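You operate a simulated robot arm through the tools that you are given. There is no shell and no other tool.

Carry out the task below with a simulated two-armed robot. There is one attempt and no reset: what you move stays moved.

JOB
Crimp the lugs on the blue and the red battery lead.
Fine: each in the crimper nest of its own colour, lever right down and back up; both leads return to their rests.

The check looks at the end state, three seconds after you hand in, the way a careful person would. Anything else that was tipped, shoved, dropped, spilled or broken makes it a failure.

ROBOT AND FRAMES
Two 7-joint arms with fingered hands on one trunk that stands fixed in place. Base frame: the origin is at the foot of the trunk, x ahead of it, y to its left, z up; the work surface is at about z = 900. Units: mm, rad, N and s.
The left shoulder is at [70, 139, 1133], the right one opposite. With the tool pointing down near the work surface each hand reaches from about 460 to 840 mm from the base axis, measured 20 degrees to its own side. Payload 3.9 kg a hand.
Tool frame (each hand has its own): the origin (TCP) lies between the finger pads and is the grasp point; the fingertips stand 29 mm ahead of it; z points along the fingers, y is the line along which they close. The gripper opens to 100 mm; its body begins 34 mm behind the TCP. The gripper is a hand of 5 fingers: y runs from the thumb to the fingers, the wrist lies at [-15, -105, -177] in the tool frame, and closing takes about 1.5 s.
Orientation is that of the tool frame in the base frame, as a unit quaternion [w, x, y, z]. With the fingers straight down and the wrist toward the robot, the tool's x, y and z point along [0, 1, 0], [1, 0, 0] and [0, 0, -1] of the base frame.

CONTROLS
- The arms move only by the tool nudge_tool. It takes "left_plan", "right_plan" or both (then of equal length, played together; a hand with none holds still); each is a list of rows, each a list of 6 numbers: the shift along the tool's x, y, z in mm, then the turn, a rotation vector about the tool's x, y, z in rad. In form: [[tx, ty, tz, ax, ay, az], ...]. A call has 1 to 20 rows; each row shifts and turns the commanded pose from where the row before left it, along the tool's axes as they then stand. "left_gripper" and "right_gripper" are, for a hand that has rows, the gripper command, from -1 (shut) to 1 (fully open), values between in proportion, set as the call begins (left out, the last holds). Rows are played at 5 a second. More than 50 mm and 0.15 rad between two rows, or a gripper value outside its range, and nothing of the call is played. A pose out of reach is approached as far as the arm can. The call stops where the force on the tool passes 70 N (or 10 N more than at its start, if that is more) or the arm is blocked; 0.2 s more then pass. Each finger travels about 153 mm/s and halts on what it meets, pressing with about 26 N; the grip force reading is that of the motor and also rises with nothing between the fingers. The clock runs only during rows and for 0.2 s after the last one: add rows that do not move to give the fingers time. The reply holds the time, the measured pose of the TCP, the force on the tool along the base axes, the opening and the grip force, in the units named above and with some noise, with the torque about the TCP (base axes, N m) and any sound that the robot's microphone picked up.
- Cameras (640 x 400 px; columns grow to the right, rows downward): "scene" is now at [139.1, -3.6, 1461]; the picture's right is [-0.06, -1.00, 0.00], its down [-0.51, 0.03, -0.86] and it looks along [0.86, -0.05, -0.51] (base axes); focal length 286 px, centre (320, 200). "left" rides on the left gripper at [-66, -86, -121] in its tool frame; the picture's right is [-0.76, -0.31, 0.58], its down [0.59, -0.70, 0.40] and it looks along [0.28, 0.64, 0.71] (tool axes); focal length 247 px, centre (320, 200). "right" rides on the right gripper at [66, -86, -121] in its tool frame; the picture's right is [-0.76, 0.31, -0.58], its down [-0.59, -0.70, 0.40] and it looks along [-0.28, 0.64, 0.71] (tool axes); focal length 247 px, centre (320, 200). There is no depth. A picture from a camera that has moved, and an enlarged one, comes with that camera's place and axes in the base frame and with its lens.
- get_image(camera): a new picture of that camera. It takes no simulated time.
- slide_trunk(by): slides the trunk up (or, below 0, down) by that many mm; the arms and the scene camera ride with it, the base frame stays. It gives what a move gives, with no picture.
- curl_fingers(index, middle, ring, little, thumb_bend, thumb_turn, hand): sets how far each is bent, from 0 (flat) to 100 (curled in); at 30 the hand is open as for a grip, at 70 the pads meet at the TCP. One left out holds its place. A second passes; each finger stops where it meets its share of the squeeze, and holds until it gets a number again. A gripper value or a shape takes the hand back. It gives what a move gives, with no picture; readings hold the bend of each and the force on index, middle, ring, little, thumb and palm. thumb_turn goes from beside the hand (0) to across from the fingers (100), as for a grip.
- grasp_type(shape, hand): the hand has 5 fingers and takes this shape, open, in about a second: jaw (thumb against the fingers, like two jaws); tri (thumb and two fingers); tip (a fingertip pinch); poke (one finger out to press); point (the index stretched); flat (the hand flat); cup (the hand cupped); fist (a fist). The gripper value then closes the fingers along that shape, each until it touches; the sizes above hold for jaw. It gives what a move gives, with no picture.
- pan_tilt(pan, tilt): turns the head with the scene camera to pan (to the left, within 1.501 rad either way) and tilt (down, from -0.506 to 1.204), counted from straight ahead of the robot. It gives what a move gives.
- zoom(camera, box): a new picture of the part [left, top, right, bottom] of that camera's present view, enlarged. It takes no simulated time.
- finish_job(): hands the job in; it is judged then, once.

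Nothing tells you positions but the pictures and the camera data. Unless the task says otherwise, let go and move clear before handing in.

The tools are called after "Emit:" as name(argument=value, ...) on one line, values as JSON. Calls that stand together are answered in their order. nudge_tool: Moves the arms, as the interface text tells. Its arguments: {"type":"object","properties":{"left_plan":{"type":"array","items":{"type":"array","items":{"type":"number"}}},"left_gripper":{"type":"number"},"right_plan":{"type":"array","items":{"type":"array","items":{"type":"number"}}},"right_gripper":{"type":"number"}},"required":[]} The other tools are called the same way: slide_trunk (by) moves the trunk up or down; grasp_type (shape, hand) gives the hand a shape; curl_fingers (index, middle, ring, little, thumb_bend, thumb_turn, hand) moves the fingers one by one; pan_tilt (pan, tilt) turns the head that bears the scene camera; get_image (camera) takes a picture; zoom (camera, box) takes an enlarged picture of a part of a camera's view; finish_job () hands the job in.

At the start:

```text
time: 0.0
left_eef_pos: [485.2, 113.9, 1308.6]
left_orientation: [0.001, 0.768, 0.64, 0.0]
left_force: [-0.1, -0.7, -0.3]
left_torque: [0.01, -0.01, 0.02]
left_grip_width: 99.8
left_gripper_force: 0.1
left_shape: jaw
left_bend: [30.0, 30.0, 30.0, 30.0, 30.0, 98.0]
left_finger forces: [0.0, 0.1, 0.0, 0.0, 0.0, 0.0]
right_eef_pos: [486.3, -299.1, 1340.6]
right_orientation: [0.0, 0.769, 0.64, 0.0]
right_force: [0.1, 0.4, -1.3]
right_torque: [-0.01, -0.05, 0.03]
right_grip_width: 99.9
right_gripper_force: 0.0
right_shape: jaw
right_bend: [30.0, 30.0, 30.0, 30.0, 30.0, 98.0]
right_finger forces: [0.1, 0.0, 0.0, 0.0, 0.0, 0.1]
trunk travel left (down, up): [-775.0, 65.0]
head pan, tilt (commanded): [-0.056, 0.534]
```

scene: 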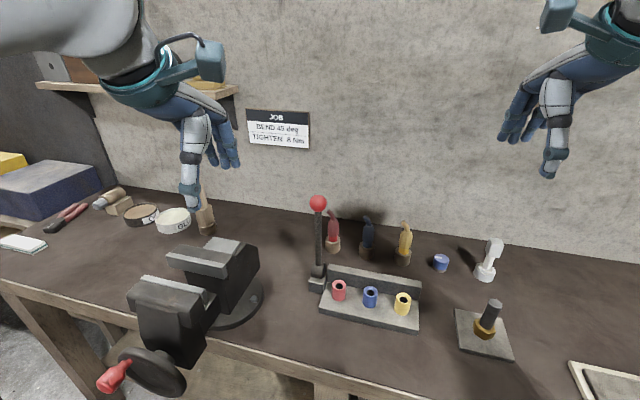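
right: 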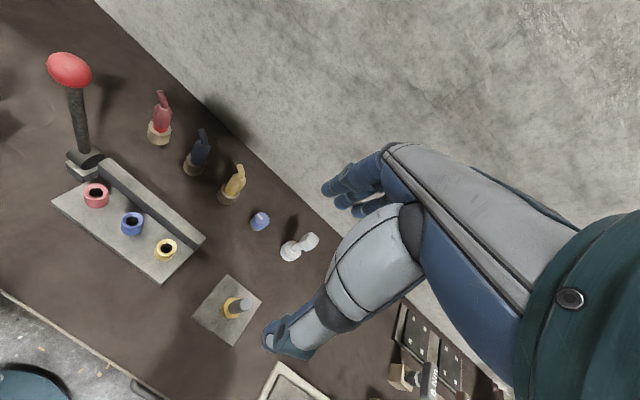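
left: 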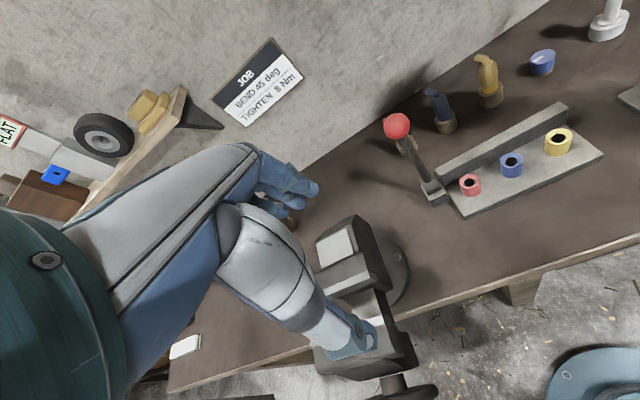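

I see a bench with a crimper (red-knobbed lever, with red, blue and yellow nests), three coloured leads standing in rests behind it, and other items. I'll zoom in on the crimper and leads before moving anything.

Emit:
zoom(camera="scene", box=[290, 180, 450, 340])

Emit:
zoom(camera="right", box=[30, 30, 350, 300])

Emit:
zoom(camera="left", box=[360, 20, 640, 230])

```text
2.50 times, centred on (370, 260) of scene
camera zoom: at [139.1, -3.6, 1461.0], right [-0.06, -1.0, 0.0], down [-0.51, 0.03, -0.86], along [0.86, -0.05, -0.51], focal length 714 px, centre (195, 50)
```

zoom: 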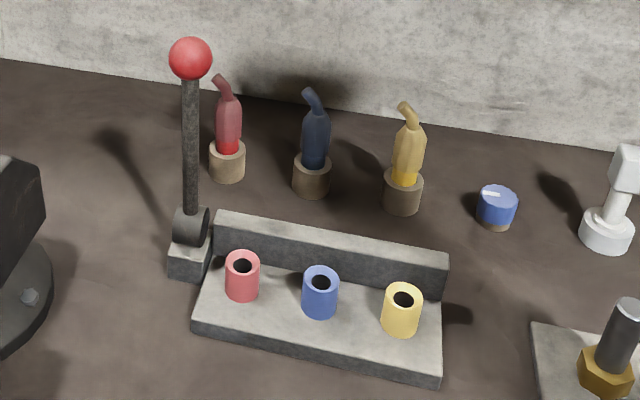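

```text
1.48 times, centred on (190, 165) of right
camera zoom: at [410.5, -218.9, 1462.6], right [0.16, -0.8, 0.58], down [-0.8, -0.45, -0.4], along [0.58, -0.4, -0.71], focal length 366 px, centre (513, 252)
```

zoom: 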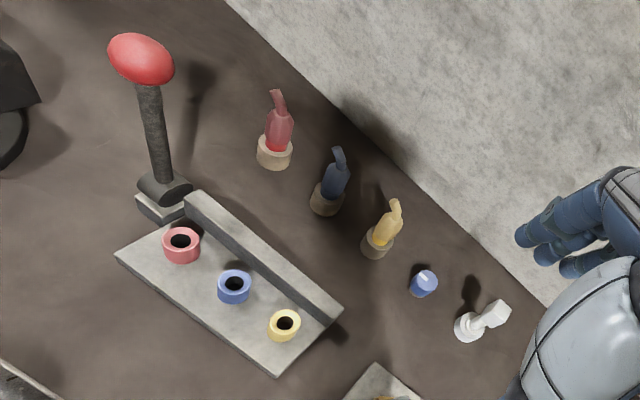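

```text
1.90 times, centred on (500, 125) of left
camera zoom: at [389.2, 64.3, 1429.7], right [-0.44, -0.69, -0.58], down [-0.59, 0.71, -0.4], along [0.68, 0.16, -0.71], focal length 470 px, centre (-23, 343)
```

zoom: 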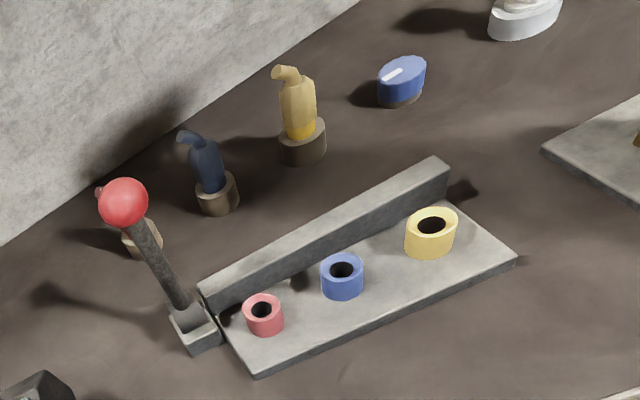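

The three nests appear to be at about z=960, with red near (597,-73) and blue near (573,-140). The lever pivot is near (639,-30,975), and the leads stand behind in cups. I'll zoom further to understand the shapes.

Emit:
zoom(camera="scene", box=[310, 190, 390, 270])

Emit:
zoom(camera="scene", box=[300, 240, 390, 330])

Emit:
zoom(camera="right", box=[130, 70, 270, 220])

Emit:
zoom(camera="right", box=[30, 40, 210, 290])

Emit:
zoom(camera="left", box=[370, 80, 530, 230])

```text
5.00 times, centred on (350, 230) of scene
camera zoom: at [139.1, -3.6, 1461.0], right [-0.06, -1.0, 0.0], down [-0.51, 0.03, -0.86], along [0.86, -0.05, -0.51], focal length 1428 px, centre (170, 50)
```

zoom: 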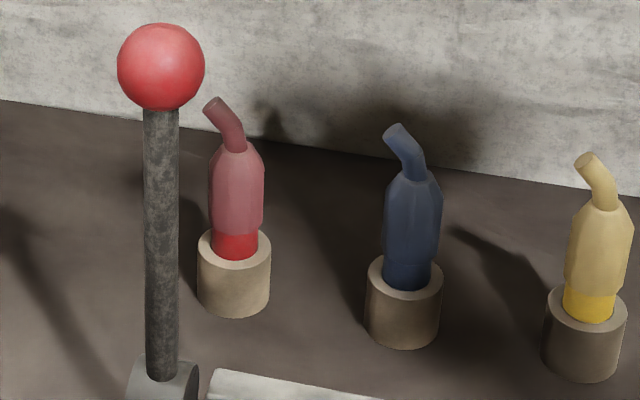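

```text
4.44 times, centred on (345, 285) of scene
camera zoom: at [139.1, -3.6, 1461.0], right [-0.06, -1.0, 0.0], down [-0.51, 0.03, -0.86], along [0.86, -0.05, -0.51], focal length 1270 px, centre (209, -178)
```

zoom: 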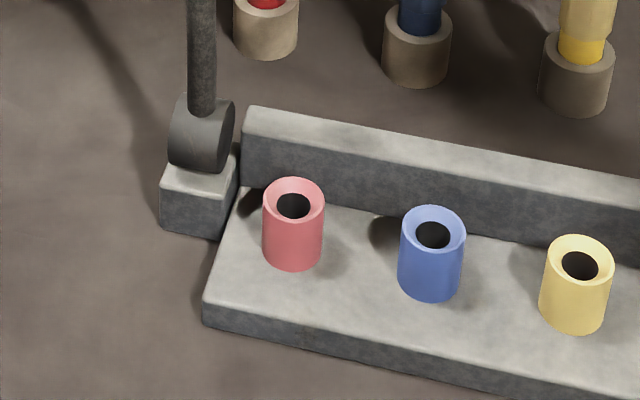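

```text
2.67 times, centred on (200, 145) of right
camera zoom: at [410.5, -218.9, 1462.6], right [0.16, -0.8, 0.58], down [-0.8, -0.45, -0.4], along [0.58, -0.4, -0.71], focal length 659 px, centre (640, 347)
```

zoom: 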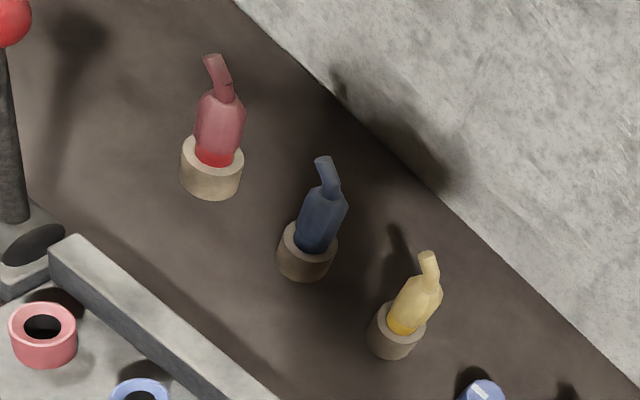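

```text
1.60 times, centred on (120, 165) of right
camera zoom: at [410.5, -218.9, 1462.6], right [0.16, -0.8, 0.58], down [-0.8, -0.45, -0.4], along [0.58, -0.4, -0.71], focal length 395 px, centre (640, 256)
```

zoom: 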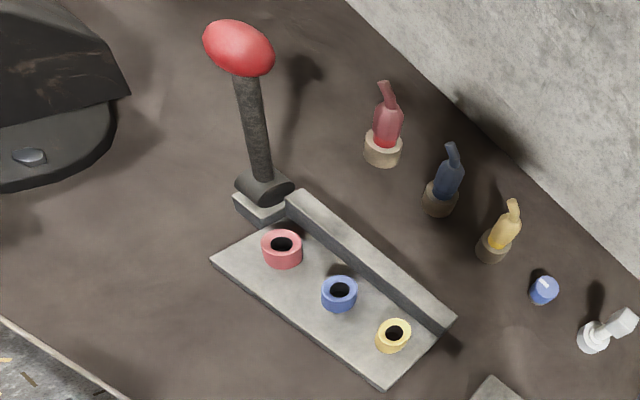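

```text
2.67 times, centred on (450, 155) of left
camera zoom: at [389.2, 64.3, 1429.7], right [-0.44, -0.69, -0.58], down [-0.59, 0.71, -0.4], along [0.68, 0.16, -0.71], focal length 659 px, centre (-27, 320)
```

zoom: 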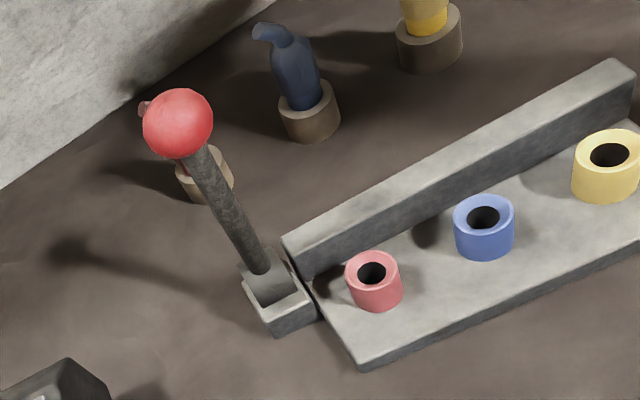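

The lead bodies look about 31 mm wide, spanning z≈956–1005, with a bent stub up to about 1042. The cups top out near 947. Before planning a grasp I want to see my own hand's geometry, so I'll turn the head toward the right hand.

Emit:
pan_tilt(pan=-0.6, tilt=0.25)

Emit:
get_image(camera="scene")

```text
time: 1.0
left_eef_pos: [486.0, 114.0, 1307.9]
left_orientation: [0.0, 0.768, 0.64, 0.0]
left_force: [0.8, 0.7, -0.7]
left_torque: [-0.01, 0.06, 0.01]
left_grip_width: 99.7
left_gripper_force: 0.0
left_shape: jaw
left_bend: [30.0, 30.0, 30.0, 30.0, 30.0, 98.0]
left_finger forces: [0.0, 0.0, 0.0, 0.0, 0.0, 0.0]
right_eef_pos: [485.5, -297.5, 1341.4]
right_orientation: [0.0, 0.769, 0.64, 0.0]
right_force: [1.3, 0.3, -0.6]
right_torque: [-0.03, 0.0, 0.03]
right_grip_width: 99.7
right_gripper_force: 0.1
right_shape: jaw
right_bend: [30.0, 30.0, 30.0, 30.0, 30.0, 98.0]
right_finger forces: [0.0, 0.0, 0.0, 0.0, 0.0, 0.1]
trunk travel left (down, up): [-775.0, 65.0]
head pan, tilt (commanded): [-0.6, 0.25]
```

```text
taken
camera scene: at [126.2, -51.1, 1487.4], right [-0.56, -0.83, 0.0], down [-0.2, 0.14, -0.97], along [0.8, -0.55, -0.25], focal length 286 px, centre (320, 200)
```

scene: 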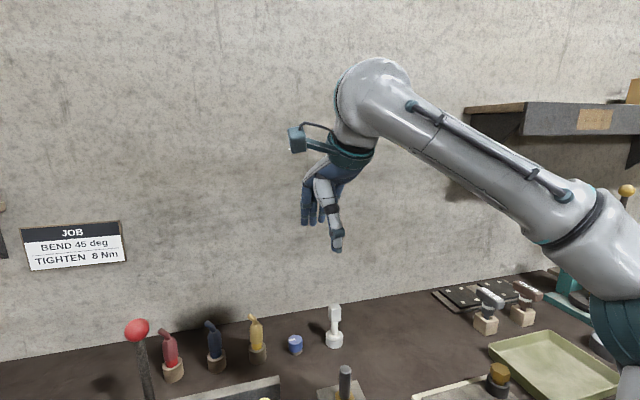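

The right hand is in view now, and its camera pod sits on the index side near the wrist. I'll zoom in on the hand and try the tri and tip shapes there in free air.

Emit:
zoom(camera="scene", box=[260, 100, 420, 260])

Emit:
zoom(camera="right", box=[250, 100, 640, 400])

```text
2.50 times, centred on (340, 180) of scene
camera zoom: at [126.2, -51.1, 1487.4], right [-0.56, -0.83, 0.0], down [-0.2, 0.14, -0.97], along [0.8, -0.55, -0.25], focal length 714 px, centre (270, 250)
```

zoom: 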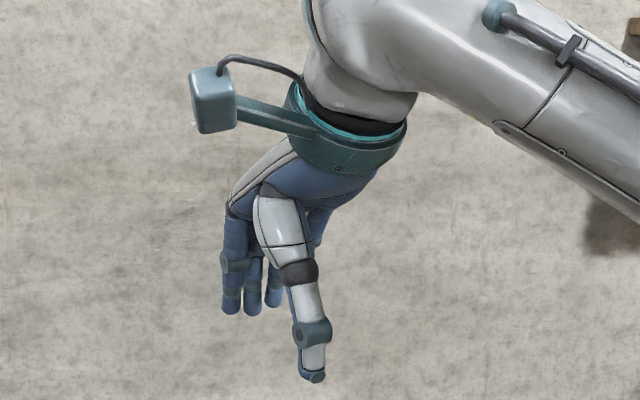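

```text
1.33 times, centred on (445, 250) of right
camera zoom: at [410.5, -218.8, 1462.7], right [0.16, -0.8, 0.58], down [-0.8, -0.45, -0.4], along [0.58, -0.4, -0.71], focal length 329 px, centre (153, 133)
```

zoom: 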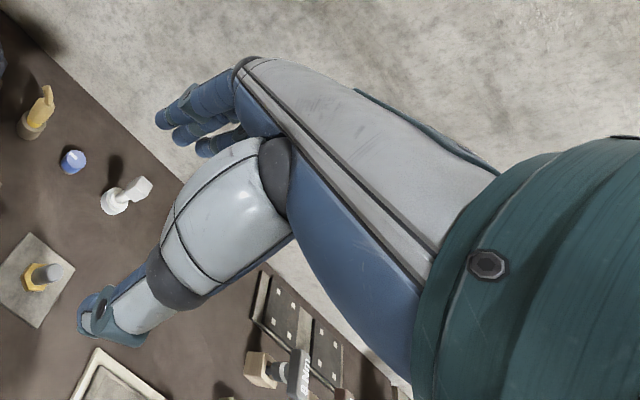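

I'll rotate the right hand in free air to about +45° yaw, which is the grasp orientation I'm considering. That gives a side view and also tests reach.

Emit:
nudge_tool(right_plan=[[0, 0, 0, 0, 0, -0.14], [0, 0, 0, 0, 0, -0.14], [0, 0, 0, 0, 0, -0.14], [0, 0, 0, 0, 0, -0.14], [0, 0, 0, 0, 0, -0.14], [0, 0, 0, 0, 0, -0.14], [0, 0, 0, 0, 0, -0.13]])

Emit:
zoom(camera="scene", box=[240, 80, 440, 280])

Emit:
get_image(camera="right")

```text
time: 2.6
left_eef_pos: [487.3, 113.6, 1307.8]
left_orientation: [0.0, 0.768, 0.641, 0.001]
left_force: [0.2, -0.1, -0.1]
left_torque: [-0.02, 0.01, 0.02]
left_grip_width: 99.7
left_gripper_force: 0.0
left_shape: jaw
left_bend: [30.0, 30.0, 30.0, 30.0, 30.0, 98.0]
left_finger forces: [0.1, 0.0, 0.0, 0.0, 0.0, 0.1]
right_eef_pos: [485.5, -297.5, 1340.2]
right_orientation: [0.0, 0.381, 0.925, 0.0]
right_force: [0.5, -0.8, -1.1]
right_torque: [0.01, 0.02, 0.04]
right_grip_width: 99.5
right_gripper_force: 0.1
right_shape: jaw
right_bend: [30.0, 30.0, 30.0, 30.0, 30.0, 98.0]
right_finger forces: [0.0, 0.0, 0.1, 0.0, 0.0, 0.1]
trunk travel left (down, up): [-775.0, 65.0]
head pan, tilt (commanded): [-0.6, 0.25]
```

```text
2.00 times, centred on (340, 180) of scene
camera zoom: at [126.6, -51.2, 1487.4], right [-0.56, -0.83, 0.0], down [-0.2, 0.14, -0.97], along [0.8, -0.55, -0.25], focal length 571 px, centre (280, 240)
```

zoom: 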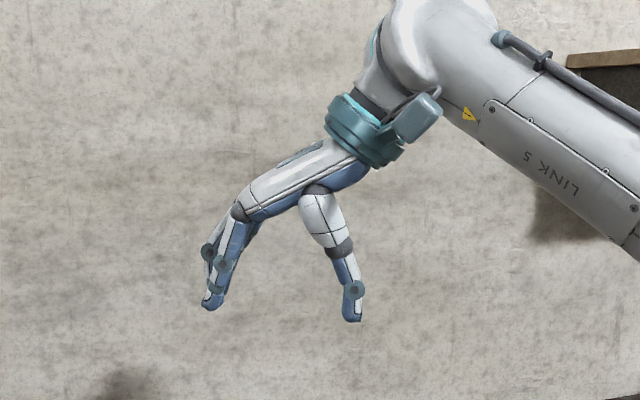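

```text
taken
camera right: at [375.9, -313.2, 1462.5], right [0.75, -0.31, 0.58], down [-0.08, -0.91, -0.4], along [0.65, 0.26, -0.71], focal length 247 px, centre (320, 200)
```

right: 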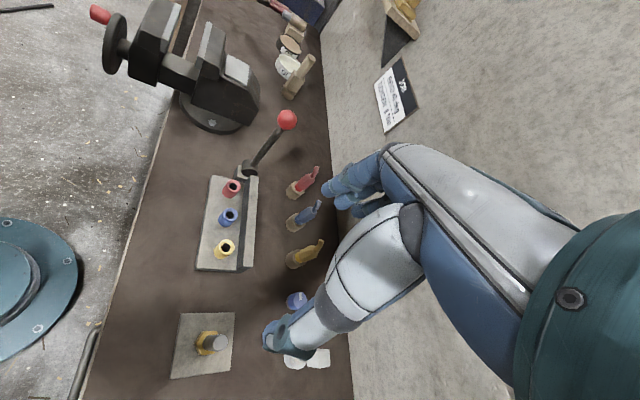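

This side view is very helpful: there is about 55 mm of free space between the TCP and the palm, enough for the stub. I'll close to roughly lead width to see the finger geometry.

Emit:
nudge_tool(right_plan=[[0, 0, 0, 0, 0, 0], [0, 0, 0, 0, 0, 0], [0, 0, 0, 0, 0, 0], [0, 0, 0, 0, 0, 0], [0, 0, 0, 0, 0, 0], [0, 0, 0, 0, 0, 0]], right_gripper=-0.4)

Emit:
zoom(camera="scene", box=[270, 120, 390, 240])

Emit:
get_image(camera="right")

```text
time: 4.0
left_eef_pos: [487.1, 113.9, 1307.6]
left_orientation: [0.001, 0.769, 0.639, 0.001]
left_force: [0.5, -0.1, 0.4]
left_torque: [0.0, -0.02, 0.01]
left_grip_width: 99.8
left_gripper_force: 0.1
left_shape: jaw
left_bend: [30.0, 30.0, 30.0, 30.0, 30.0, 98.0]
left_finger forces: [0.0, 0.0, 0.1, 0.1, 0.0, 0.0]
right_eef_pos: [484.9, -296.8, 1340.8]
right_orientation: [0.001, 0.382, 0.924, 0.0]
right_force: [-1.6, -0.9, -0.7]
right_torque: [0.01, 0.0, 0.01]
right_grip_width: 30.3
right_gripper_force: 0.0
right_shape: jaw
right_bend: [50.0, 52.0, 74.0, 54.0, 46.0, 100.0]
right_finger forces: [0.0, 0.0, 0.1, 0.1, 0.0, 0.1]
trunk travel left (down, up): [-775.0, 65.0]
head pan, tilt (commanded): [-0.6, 0.25]
```

```text
3.33 times, centred on (330, 180) of scene
camera zoom: at [126.1, -51.3, 1487.4], right [-0.56, -0.83, 0.0], down [-0.2, 0.14, -0.97], along [0.8, -0.55, -0.25], focal length 952 px, centre (287, 267)
```

zoom: 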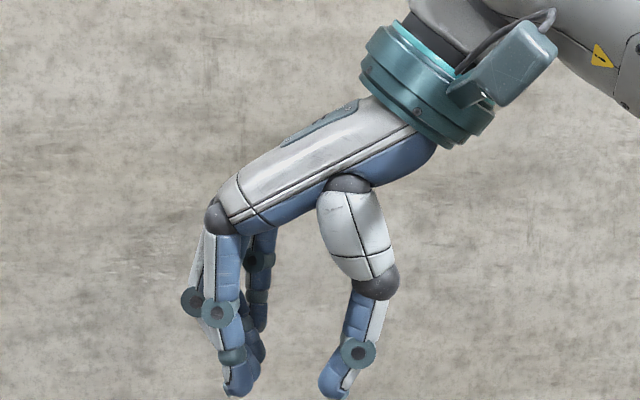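

```text
taken
camera right: at [375.4, -313.1, 1462.6], right [0.75, -0.32, 0.58], down [-0.08, -0.91, -0.4], along [0.65, 0.25, -0.71], focal length 247 px, centre (320, 200)
```

right: 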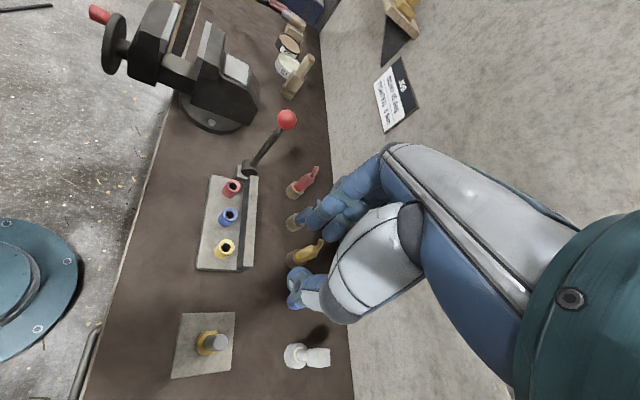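

Emit:
zoom(camera="scene", box=[300, 170, 350, 220])

Emit:
zoom(camera="right", box=[270, 140, 430, 330])

```text
8.00 times, centred on (325, 195) of scene
camera zoom: at [126.1, -51.3, 1487.4], right [-0.56, -0.83, 0.0], down [-0.2, 0.14, -0.97], along [0.8, -0.55, -0.25], focal length 2285 px, centre (280, 240)
```

zoom: 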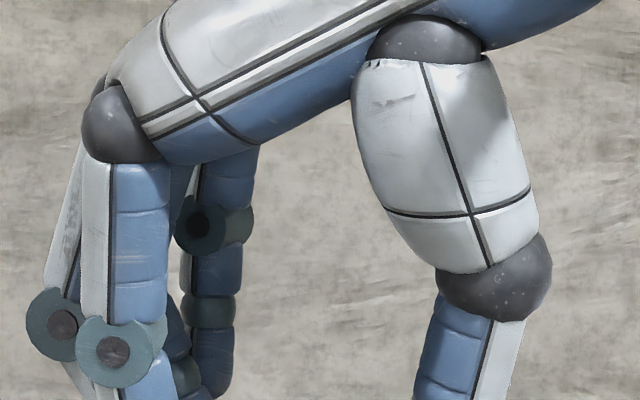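

```text
2.11 times, centred on (350, 235) of right
camera zoom: at [375.4, -313.1, 1462.6], right [0.75, -0.32, 0.58], down [-0.08, -0.91, -0.4], along [0.65, 0.25, -0.71], focal length 520 px, centre (257, 126)
```

zoom: 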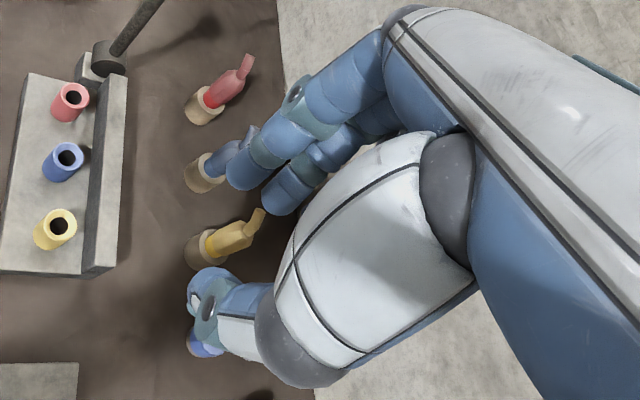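

The palm clearance is good. I'll work blue first at a yaw of about -10°: reopen, rotate back, and hover the right hand over the blue lead, estimated at (755,-170).

Emit:
nudge_tool(right_plan=[[0, 0, 0, 0, 0, 0.14], [0, 0, 0, 0, 0, 0.14], [0, 0, 0, 0, 0, 0.14], [0, 0, 0, 0, 0, 0.14], [0, 0, 0, 0, 0, 0.14], [0, 0, 0, 0, 0, 0.14], [0, 0, 0, 0, 0, 0.13]], right_gripper=1.0)

Emit:
pan_tilt(pan=-0.15, tilt=0.5)

Emit:
zoom(camera="scene", box=[240, 180, 440, 340])

```text
time: 5.6
left_eef_pos: [486.2, 114.3, 1308.7]
left_orientation: [0.001, 0.768, 0.64, 0.0]
left_force: [0.0, 0.1, -0.2]
left_torque: [0.0, 0.0, -0.01]
left_grip_width: 100.1
left_gripper_force: 0.0
left_shape: jaw
left_bend: [30.0, 30.0, 30.0, 30.0, 30.0, 98.0]
left_finger forces: [0.0, 0.1, 0.1, 0.0, 0.0, 0.0]
right_eef_pos: [483.6, -297.5, 1341.7]
right_orientation: [0.0, 0.769, 0.639, 0.001]
right_force: [0.9, 0.0, -0.2]
right_torque: [-0.02, 0.02, 0.01]
right_grip_width: 99.9
right_gripper_force: 0.1
right_shape: jaw
right_bend: [30.0, 30.0, 30.0, 30.0, 30.0, 98.0]
right_finger forces: [0.0, 0.0, 0.0, 0.0, 0.0, 0.0]
trunk travel left (down, up): [-775.0, 65.0]
head pan, tilt (commanded): [-0.6, 0.25]
```

```text
time: 6.5
left_eef_pos: [487.0, 113.9, 1308.6]
left_orientation: [0.001, 0.768, 0.64, 0.001]
left_force: [0.0, 0.7, -0.4]
left_torque: [-0.05, -0.03, 0.0]
left_grip_width: 100.1
left_gripper_force: 0.1
left_shape: jaw
left_bend: [30.0, 30.0, 30.0, 30.0, 30.0, 98.0]
left_finger forces: [0.1, 0.1, 0.1, 0.0, 0.0, 0.1]
right_eef_pos: [484.3, -297.6, 1342.2]
right_orientation: [0.0, 0.768, 0.64, 0.0]
right_force: [0.5, 0.0, 0.1]
right_torque: [-0.01, 0.01, 0.0]
right_grip_width: 99.9
right_gripper_force: 0.2
right_shape: jaw
right_bend: [30.0, 30.0, 30.0, 30.0, 30.0, 98.0]
right_finger forces: [0.0, 0.0, 0.0, 0.0, 0.0, 0.0]
trunk travel left (down, up): [-775.0, 65.0]
head pan, tilt (commanded): [-0.15, 0.499]
```

```text
2.50 times, centred on (340, 260) of scene
camera zoom: at [139.0, -12.3, 1464.3], right [-0.15, -0.99, 0.0], down [-0.47, 0.07, -0.88], along [0.87, -0.13, -0.48], focal length 714 px, centre (270, 50)
```

zoom: 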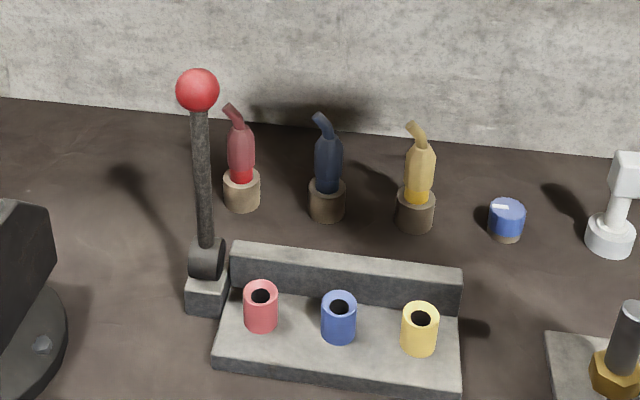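

Now I'll move the right hand to hover above the blue lead, about 90 mm above its stub.

Emit:
nudge_tool(right_plan=[[14.5, 20.3, 17.6, 0, 0, 0], [14.5, 20.3, 17.6, 0, 0, 0], [14.5, 20.3, 17.6, 0, 0, 0], [14.5, 20.3, 17.6, 0, 0, 0], [14.5, 20.3, 17.6, 0, 0, 0], [14.5, 20.3, 17.6, 0, 0, 0], [14.5, 20.3, 17.6, 0, 0, 0], [14.5, 20.3, 17.6, 0, 0, 0], [14.5, 20.3, 17.6, 0, 0, 0], [14.5, 20.3, 17.6, 0, 0, 0], [14.5, 20.3, 17.6, 0, 0, 0], [14.5, 20.3, 17.6, 0, 0, 0], [0, 0, 0, 0, 0, 0]], right_gripper=1.0)

Emit:
get_image(camera="right")

Emit:
get_image(camera="scene")

Emit:
get_image(camera="left")

```text
time: 9.3
left_eef_pos: [485.1, 113.1, 1309.1]
left_orientation: [0.001, 0.768, 0.641, 0.001]
left_force: [-0.6, 0.7, 0.2]
left_torque: [0.03, 0.01, 0.01]
left_grip_width: 99.8
left_gripper_force: 0.1
left_shape: jaw
left_bend: [30.0, 30.0, 30.0, 30.0, 30.0, 98.0]
left_finger forces: [0.0, 0.0, 0.0, 0.0, 0.0, 0.0]
right_eef_pos: [755.1, -171.1, 1130.1]
right_orientation: [0.001, 0.768, 0.64, 0.001]
right_force: [-1.1, 0.1, 0.1]
right_torque: [0.01, -0.03, -0.02]
right_grip_width: 99.8
right_gripper_force: 0.0
right_shape: jaw
right_bend: [30.0, 30.0, 30.0, 30.0, 30.0, 98.0]
right_finger forces: [0.0, 0.1, 0.0, 0.1, 0.1, 0.1]
trunk travel left (down, up): [-775.0, 65.0]
head pan, tilt (commanded): [-0.15, 0.499]
```

```text
taken
camera right: at [679.6, -92.3, 1251.5], right [0.16, -0.8, 0.58], down [-0.8, -0.45, -0.4], along [0.58, -0.39, -0.71], focal length 247 px, centre (320, 200)
```

right: 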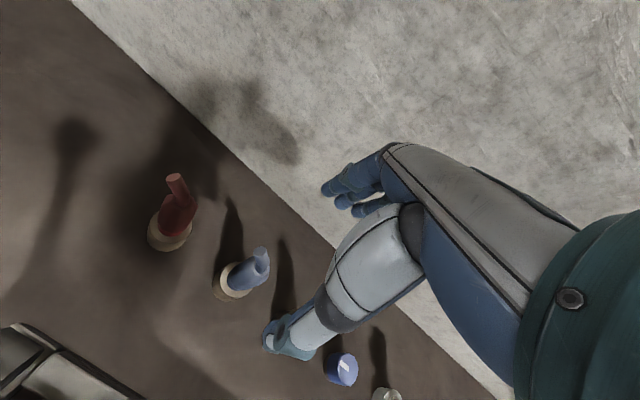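

```text
taken
camera scene: at [137.9, -12.4, 1464.4], right [-0.15, -0.99, 0.0], down [-0.47, 0.07, -0.88], along [0.87, -0.13, -0.48], focal length 286 px, centre (320, 200)
```

scene: 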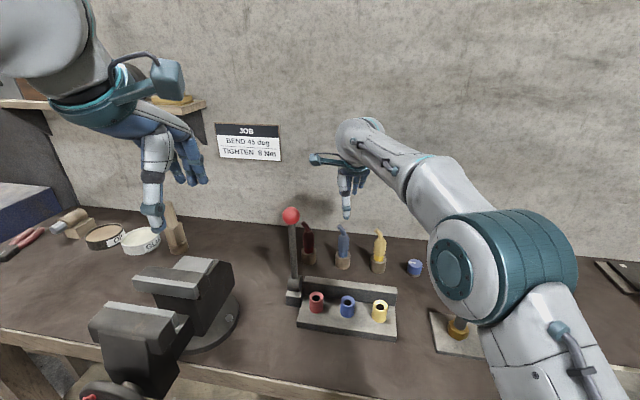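

```text
taken
camera left: at [388.0, 64.0, 1430.0], right [-0.44, -0.69, -0.58], down [-0.58, 0.71, -0.4], along [0.68, 0.16, -0.71], focal length 247 px, centre (320, 200)
```

left: 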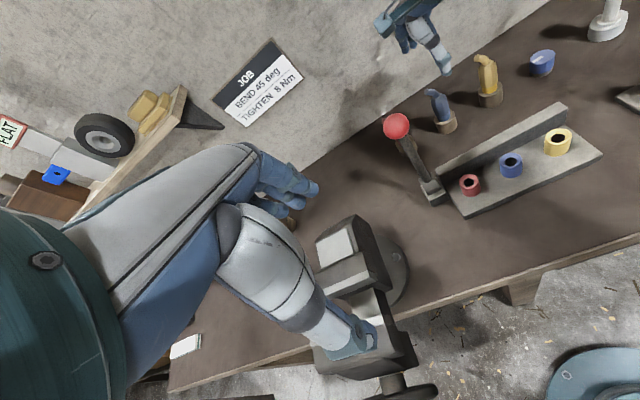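

The hover reached its target. I'll zoom the hand camera to pin down the blue and red lead positions.

Emit:
zoom(camera="right", box=[130, 160, 290, 320])

Emit:
zoom(camera="scene", box=[280, 190, 400, 310])

Emit:
zoom(camera="left", box=[380, 20, 540, 180])

```text
2.50 times, centred on (210, 240) of right
camera zoom: at [679.6, -92.3, 1251.5], right [0.16, -0.8, 0.58], down [-0.8, -0.45, -0.4], along [0.58, -0.39, -0.71], focal length 617 px, centre (595, 100)
```

zoom: 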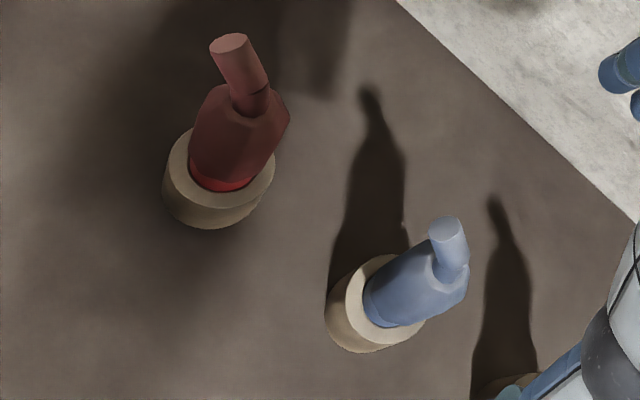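

```text
3.33 times, centred on (340, 250) of scene
camera zoom: at [137.9, -12.4, 1464.4], right [-0.15, -0.99, 0.0], down [-0.47, 0.07, -0.88], along [0.87, -0.13, -0.48], focal length 952 px, centre (253, 33)
```

zoom: 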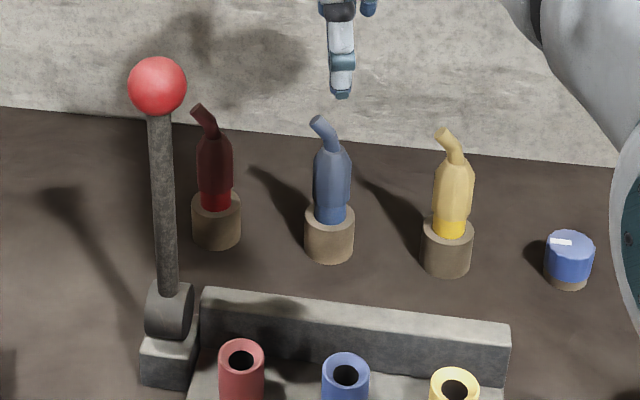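

```text
2.50 times, centred on (460, 100) of left
camera zoom: at [388.0, 64.0, 1430.0], right [-0.44, -0.69, -0.58], down [-0.58, 0.71, -0.4], along [0.68, 0.16, -0.71], focal length 617 px, centre (-30, 450)
```

zoom: 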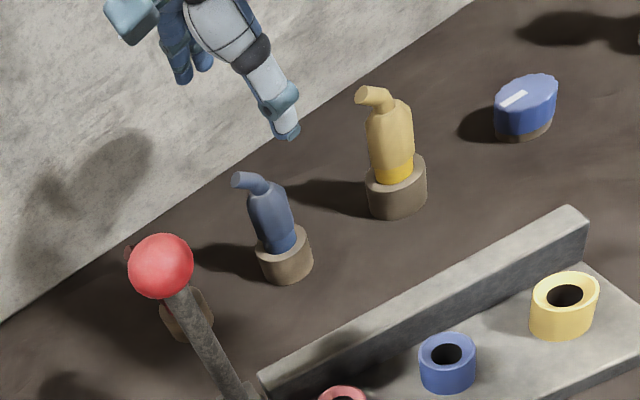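

Refined estimate for the blue lead is an axis near (757,-172), cup top near 943 and stub tip near 1040. I'll descend partway with the hand straddling it and look again.

Emit:
nudge_tool(right_plan=[[0, 1, 24, 0, 0, 0], [0, 1, 24, 0, 0, 0], [0, 0, 22, 0, 0, 0], [0, 0, 0, 0, 0, 0]])

Emit:
get_image(camera="right")

Emit:
zoom(camera="scene", box=[280, 150, 400, 270])

Emit:
zoom(camera="left", box=[360, 0, 540, 180])

```text
time: 10.3
left_eef_pos: [485.9, 114.6, 1308.4]
left_orientation: [0.0, 0.768, 0.641, 0.0]
left_force: [0.9, -0.7, -0.7]
left_torque: [-0.01, -0.01, 0.02]
left_grip_width: 99.6
left_gripper_force: 0.0
left_shape: jaw
left_bend: [30.0, 30.0, 30.0, 30.0, 30.0, 98.0]
left_finger forces: [0.1, 0.0, 0.1, 0.0, 0.0, 0.0]
right_eef_pos: [758.5, -172.5, 1059.8]
right_orientation: [0.0, 0.769, 0.64, 0.0]
right_force: [-0.1, 0.4, 0.3]
right_torque: [-0.01, 0.02, -0.02]
right_grip_width: 99.7
right_gripper_force: 0.2
right_shape: jaw
right_bend: [30.0, 30.0, 30.0, 30.0, 30.0, 98.0]
right_finger forces: [0.1, 0.0, 0.0, 0.0, 0.1, 0.0]
trunk travel left (down, up): [-775.0, 65.0]
head pan, tilt (commanded): [-0.15, 0.499]
```

```text
taken
camera right: at [683.5, -92.8, 1181.7], right [0.16, -0.8, 0.58], down [-0.8, -0.45, -0.4], along [0.58, -0.4, -0.71], focal length 247 px, centre (320, 200)
```

right: 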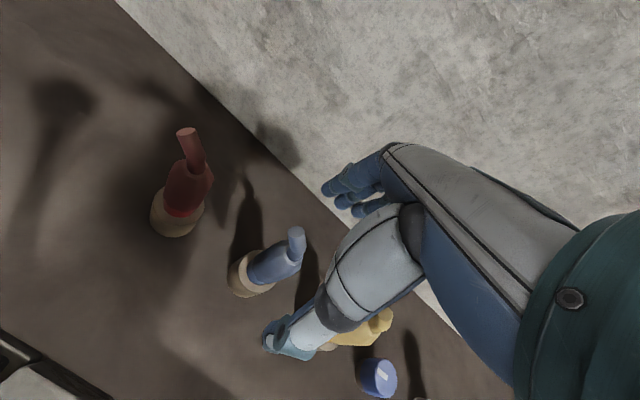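

```text
3.33 times, centred on (340, 210) of scene
camera zoom: at [138.9, -12.1, 1464.3], right [-0.15, -0.99, 0.0], down [-0.47, 0.07, -0.88], along [0.87, -0.13, -0.48], focal length 952 px, centre (253, 167)
```

zoom: 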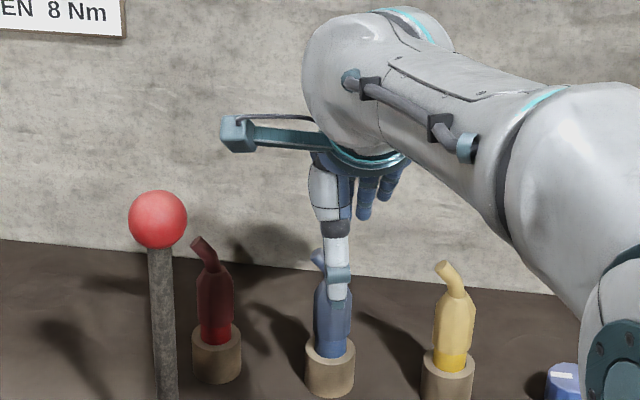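

```text
2.22 times, centred on (450, 90) of left
camera zoom: at [389.0, 64.4, 1429.7], right [-0.44, -0.69, -0.58], down [-0.59, 0.71, -0.4], along [0.68, 0.16, -0.71], focal length 549 px, centre (31, 444)
```

zoom: 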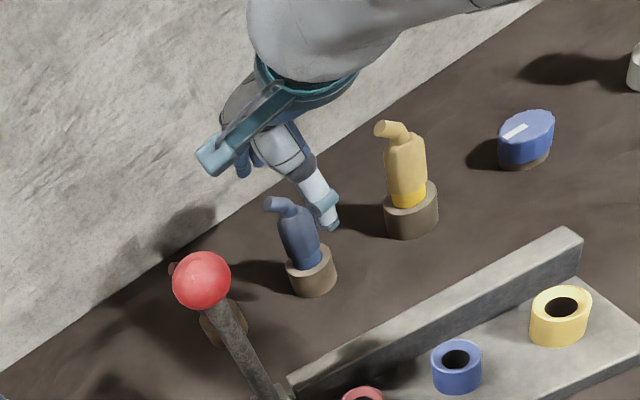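

The thumb and fingers straddle the lead, with the thumb centred in front of it. I'll descend to grasp height (TCP about 992) and check before closing.

Emit:
nudge_tool(right_plan=[[0, 0, 17, 0, 0, 0], [0, 0, 17, 0, 0, 0], [0, 0, 17, 0, 0, 0], [0, 0, 16, 0, 0, 0], [0, 0, 0, 0, 0, 0]])

Emit:
get_image(camera="right")

Emit:
zoom(camera="scene", box=[280, 170, 400, 290])

Emit:
zoom(camera="left", box=[360, 20, 520, 180])

```text
time: 11.5
left_eef_pos: [486.0, 113.7, 1308.2]
left_orientation: [0.0, 0.768, 0.64, 0.0]
left_force: [-0.1, -0.6, 0.9]
left_torque: [0.02, 0.01, -0.05]
left_grip_width: 99.9
left_gripper_force: 0.2
left_shape: jaw
left_bend: [30.0, 30.0, 30.0, 30.0, 30.0, 98.0]
left_finger forces: [0.0, 0.0, 0.0, 0.1, 0.1, 0.0]
right_eef_pos: [758.8, -172.3, 992.6]
right_orientation: [0.001, 0.769, 0.64, 0.0]
right_force: [-0.6, 0.0, -0.3]
right_torque: [-0.01, -0.01, 0.0]
right_grip_width: 99.7
right_gripper_force: 0.1
right_shape: jaw
right_bend: [30.0, 30.0, 30.0, 30.0, 30.0, 98.0]
right_finger forces: [0.0, 0.0, 0.0, 0.0, 0.1, 0.0]
trunk travel left (down, up): [-775.0, 65.0]
head pan, tilt (commanded): [-0.15, 0.499]
```

```text
taken
camera right: at [683.6, -92.3, 1114.7], right [0.16, -0.8, 0.58], down [-0.8, -0.45, -0.4], along [0.58, -0.4, -0.71], focal length 247 px, centre (320, 200)
```

right: 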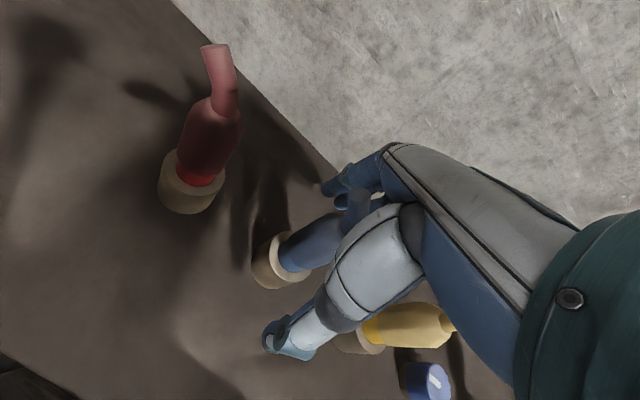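

```text
3.33 times, centred on (340, 230) of scene
camera zoom: at [138.7, -12.0, 1464.3], right [-0.15, -0.99, 0.0], down [-0.47, 0.07, -0.88], along [0.87, -0.13, -0.48], focal length 952 px, centre (253, 100)
```

zoom: 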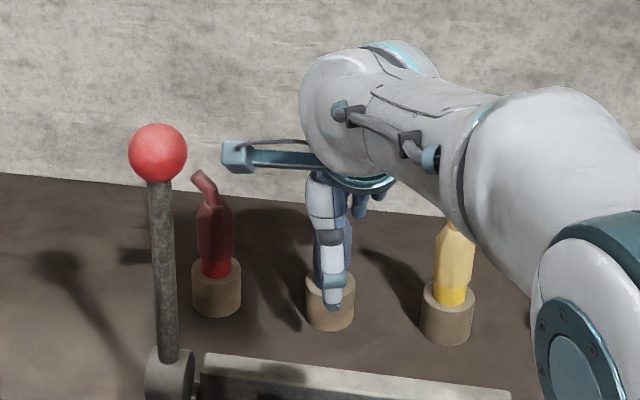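

```text
2.50 times, centred on (440, 100) of left
camera zoom: at [388.8, 64.4, 1429.8], right [-0.44, -0.69, -0.58], down [-0.59, 0.71, -0.4], along [0.68, 0.16, -0.71], focal length 617 px, centre (20, 450)
```

zoom: 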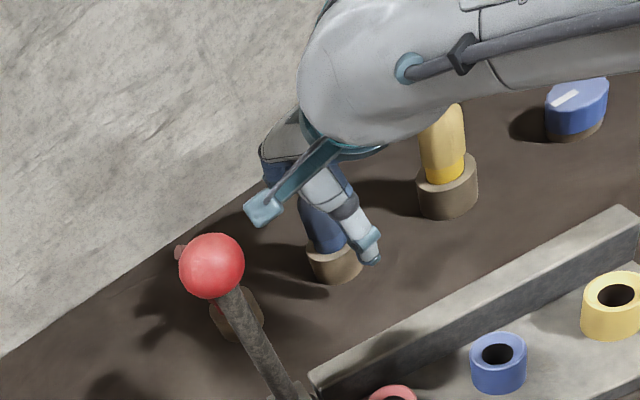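

No contact, and the lead body is centred between thumb and fingers. I'll close the grip on it.

Emit:
nudge_tool(right_plan=[[0, 0, 0, 0, 0, 0], [0, 0, 0, 0, 0, 0], [0, 0, 0, 0, 0, 0], [0, 0, 0, 0, 0, 0], [0, 0, 0, 0, 0, 0], [0, 0, 0, 0, 0, 0], [0, 0, 0, 0, 0, 0], [0, 0, 0, 0, 0, 0]], right_gripper=-0.7)

Emit:
get_image(camera="right")

Emit:
zoom(camera="scene", box=[280, 170, 400, 290])

Emit:
zoom(camera="left", box=[360, 20, 520, 180])

```text
time: 13.3
left_eef_pos: [486.5, 113.0, 1309.0]
left_orientation: [0.001, 0.769, 0.64, 0.0]
left_force: [-0.1, 0.5, 0.5]
left_torque: [0.02, -0.03, 0.0]
left_grip_width: 99.8
left_gripper_force: 0.1
left_shape: jaw
left_bend: [30.0, 30.0, 30.0, 30.0, 30.0, 98.0]
left_finger forces: [0.0, 0.0, 0.1, 0.0, 0.0, 0.0]
right_eef_pos: [759.2, -172.1, 993.4]
right_orientation: [0.001, 0.769, 0.64, 0.0]
right_force: [3.1, -0.9, 2.8]
right_torque: [-0.04, -0.18, -0.01]
right_grip_width: 17.4
right_gripper_force: 26.5
right_shape: jaw
right_bend: [60.0, 56.0, 71.0, 64.0, 54.0, 100.0]
right_finger forces: [15.3, 10.7, 0.0, 0.1, 22.3, 0.1]
trunk travel left (down, up): [-775.0, 65.0]
head pan, tilt (commanded): [-0.15, 0.499]
```

```text
taken
camera right: at [684.1, -92.4, 1114.7], right [0.16, -0.8, 0.58], down [-0.8, -0.45, -0.4], along [0.58, -0.4, -0.71], focal length 247 px, centre (320, 200)
```

right: 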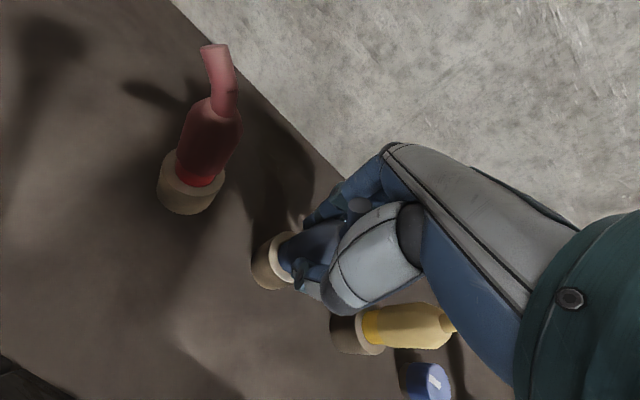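

```text
3.33 times, centred on (340, 230) of scene
camera zoom: at [139.3, -12.2, 1464.3], right [-0.15, -0.99, 0.0], down [-0.47, 0.07, -0.88], along [0.87, -0.13, -0.48], focal length 952 px, centre (253, 100)
```

zoom: 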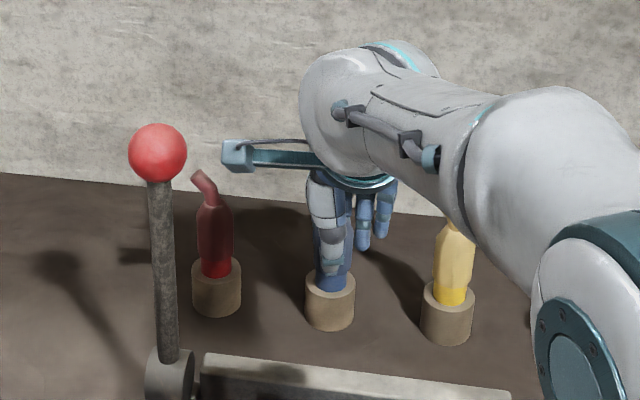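

```text
2.50 times, centred on (440, 100) of left
camera zoom: at [389.4, 64.3, 1429.6], right [-0.44, -0.69, -0.58], down [-0.59, 0.71, -0.4], along [0.68, 0.16, -0.71], focal length 617 px, centre (20, 450)
```

zoom: 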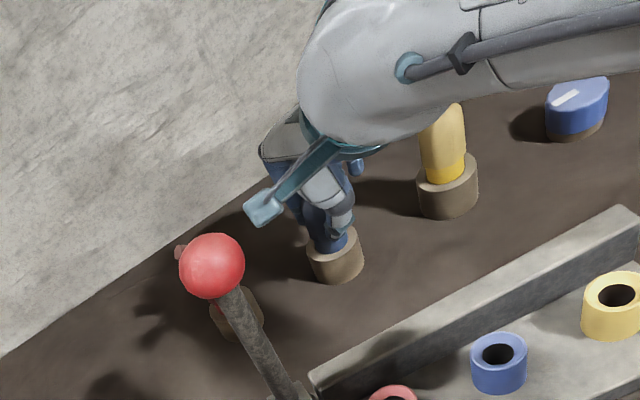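

Index, middle and thumb are all pressing on the lead. I'll lift straight up and check that it comes out cleanly.

Emit:
nudge_tool(right_plan=[[0, 0, -10, 0, 0, 0], [0, 0, -10, 0, 0, 0], [0, 0, -15, 0, 0, 0], [0, 0, -20, 0, 0, 0], [0, 0, -20, 0, 0, 0], [0, 0, -20, 0, 0, 0], [0, 0, -15, 0, 0, 0], [0, 0, 0, 0, 0, 0]])

Emit:
get_image(camera="right")

Emit:
zoom(camera="scene", box=[280, 150, 400, 270])

Emit:
zoom(camera="left", box=[360, 0, 520, 160])

```text
time: 15.1
left_eef_pos: [486.6, 113.4, 1308.4]
left_orientation: [0.0, 0.768, 0.64, 0.0]
left_force: [0.1, -0.7, 0.8]
left_torque: [0.01, -0.02, 0.02]
left_grip_width: 99.8
left_gripper_force: 0.0
left_shape: jaw
left_bend: [30.0, 30.0, 30.0, 30.0, 30.0, 98.0]
left_finger forces: [0.0, 0.1, 0.0, 0.0, 0.0, 0.0]
right_eef_pos: [759.8, -171.4, 1102.2]
right_orientation: [0.001, 0.769, 0.639, 0.0]
right_force: [-0.2, 0.3, -0.8]
right_torque: [0.0, -0.02, -0.02]
right_grip_width: 17.6
right_gripper_force: 26.2
right_shape: jaw
right_bend: [60.0, 56.0, 71.0, 64.0, 54.0, 100.0]
right_finger forces: [13.5, 9.7, 0.0, 0.1, 22.4, 0.1]
trunk travel left (down, up): [-775.0, 65.0]
head pan, tilt (commanded): [-0.15, 0.499]
```

```text
taken
camera right: at [684.8, -92.6, 1224.3], right [0.16, -0.8, 0.58], down [-0.8, -0.45, -0.4], along [0.58, -0.39, -0.71], focal length 247 px, centre (320, 200)
```

right: 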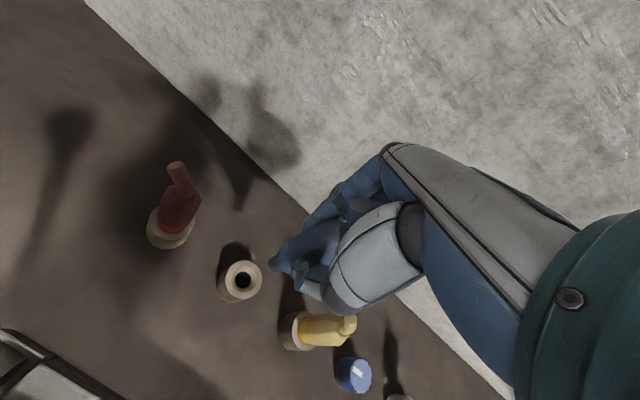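

```text
3.33 times, centred on (340, 210) of scene
camera zoom: at [139.4, -12.2, 1464.2], right [-0.15, -0.99, 0.0], down [-0.47, 0.07, -0.88], along [0.87, -0.13, -0.48], focal length 952 px, centre (253, 167)
```

zoom: 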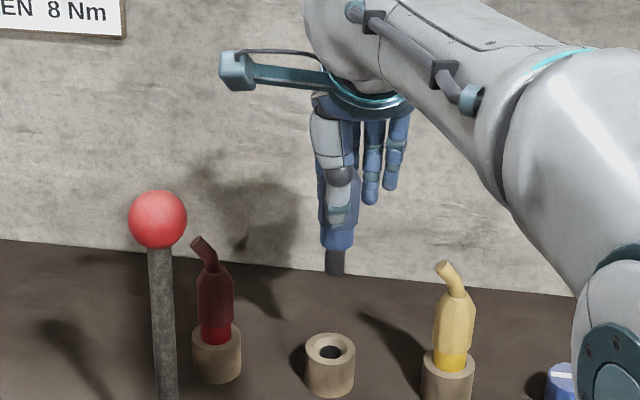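

```text
2.50 times, centred on (440, 80) of left
camera zoom: at [389.5, 64.3, 1429.6], right [-0.44, -0.69, -0.58], down [-0.59, 0.71, -0.4], along [0.68, 0.16, -0.71], focal length 617 px, centre (20, 500)
```

zoom: 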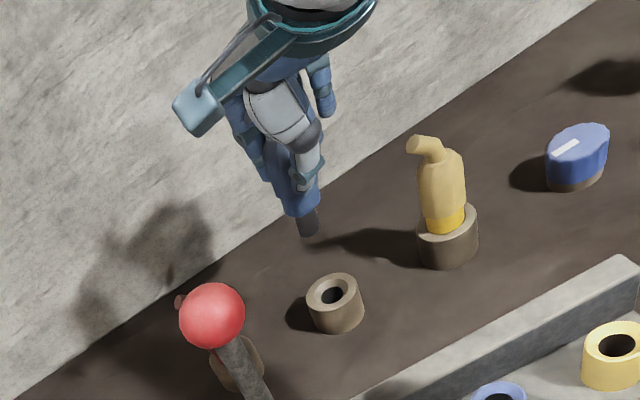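

The lead is out cleanly and hangs vertical, with its pin bottom about 80 mm below the TCP. Next I need accurate nest positions, so I'll zoom on the nests from the scene and left cameras.

Emit:
zoom(camera="scene", box=[280, 270, 400, 350])

Emit:
zoom(camera="left", box=[440, 130, 600, 230])

Emit:
zoom(camera="right", box=[200, 180, 400, 330])

```text
5.00 times, centred on (340, 310) of scene
camera zoom: at [139.4, -12.2, 1464.2], right [-0.15, -0.99, 0.0], down [-0.47, 0.07, -0.88], along [0.87, -0.13, -0.48], focal length 1428 px, centre (220, -350)
```

zoom: 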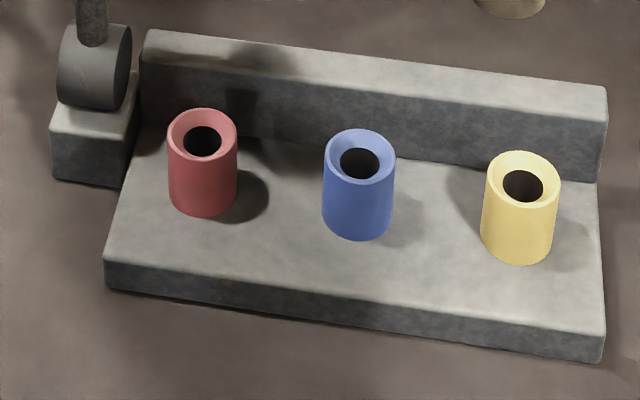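

```text
4.00 times, centred on (520, 180) of left
camera zoom: at [389.5, 64.3, 1429.6], right [-0.44, -0.69, -0.58], down [-0.59, 0.71, -0.4], along [0.68, 0.16, -0.71], focal length 988 px, centre (-480, 280)
```

zoom: 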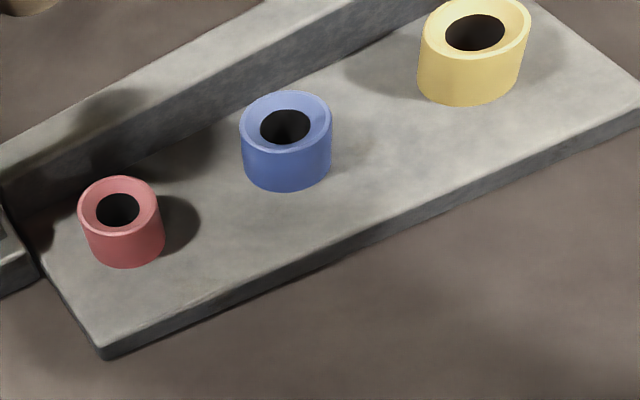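

```text
2.67 times, centred on (300, 255) of right
camera zoom: at [684.8, -92.6, 1224.3], right [0.16, -0.8, 0.58], down [-0.8, -0.45, -0.4], along [0.58, -0.39, -0.71], focal length 659 px, centre (373, 53)
```

zoom: 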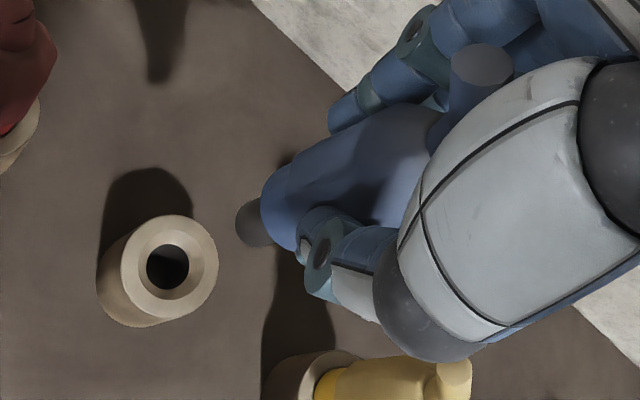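

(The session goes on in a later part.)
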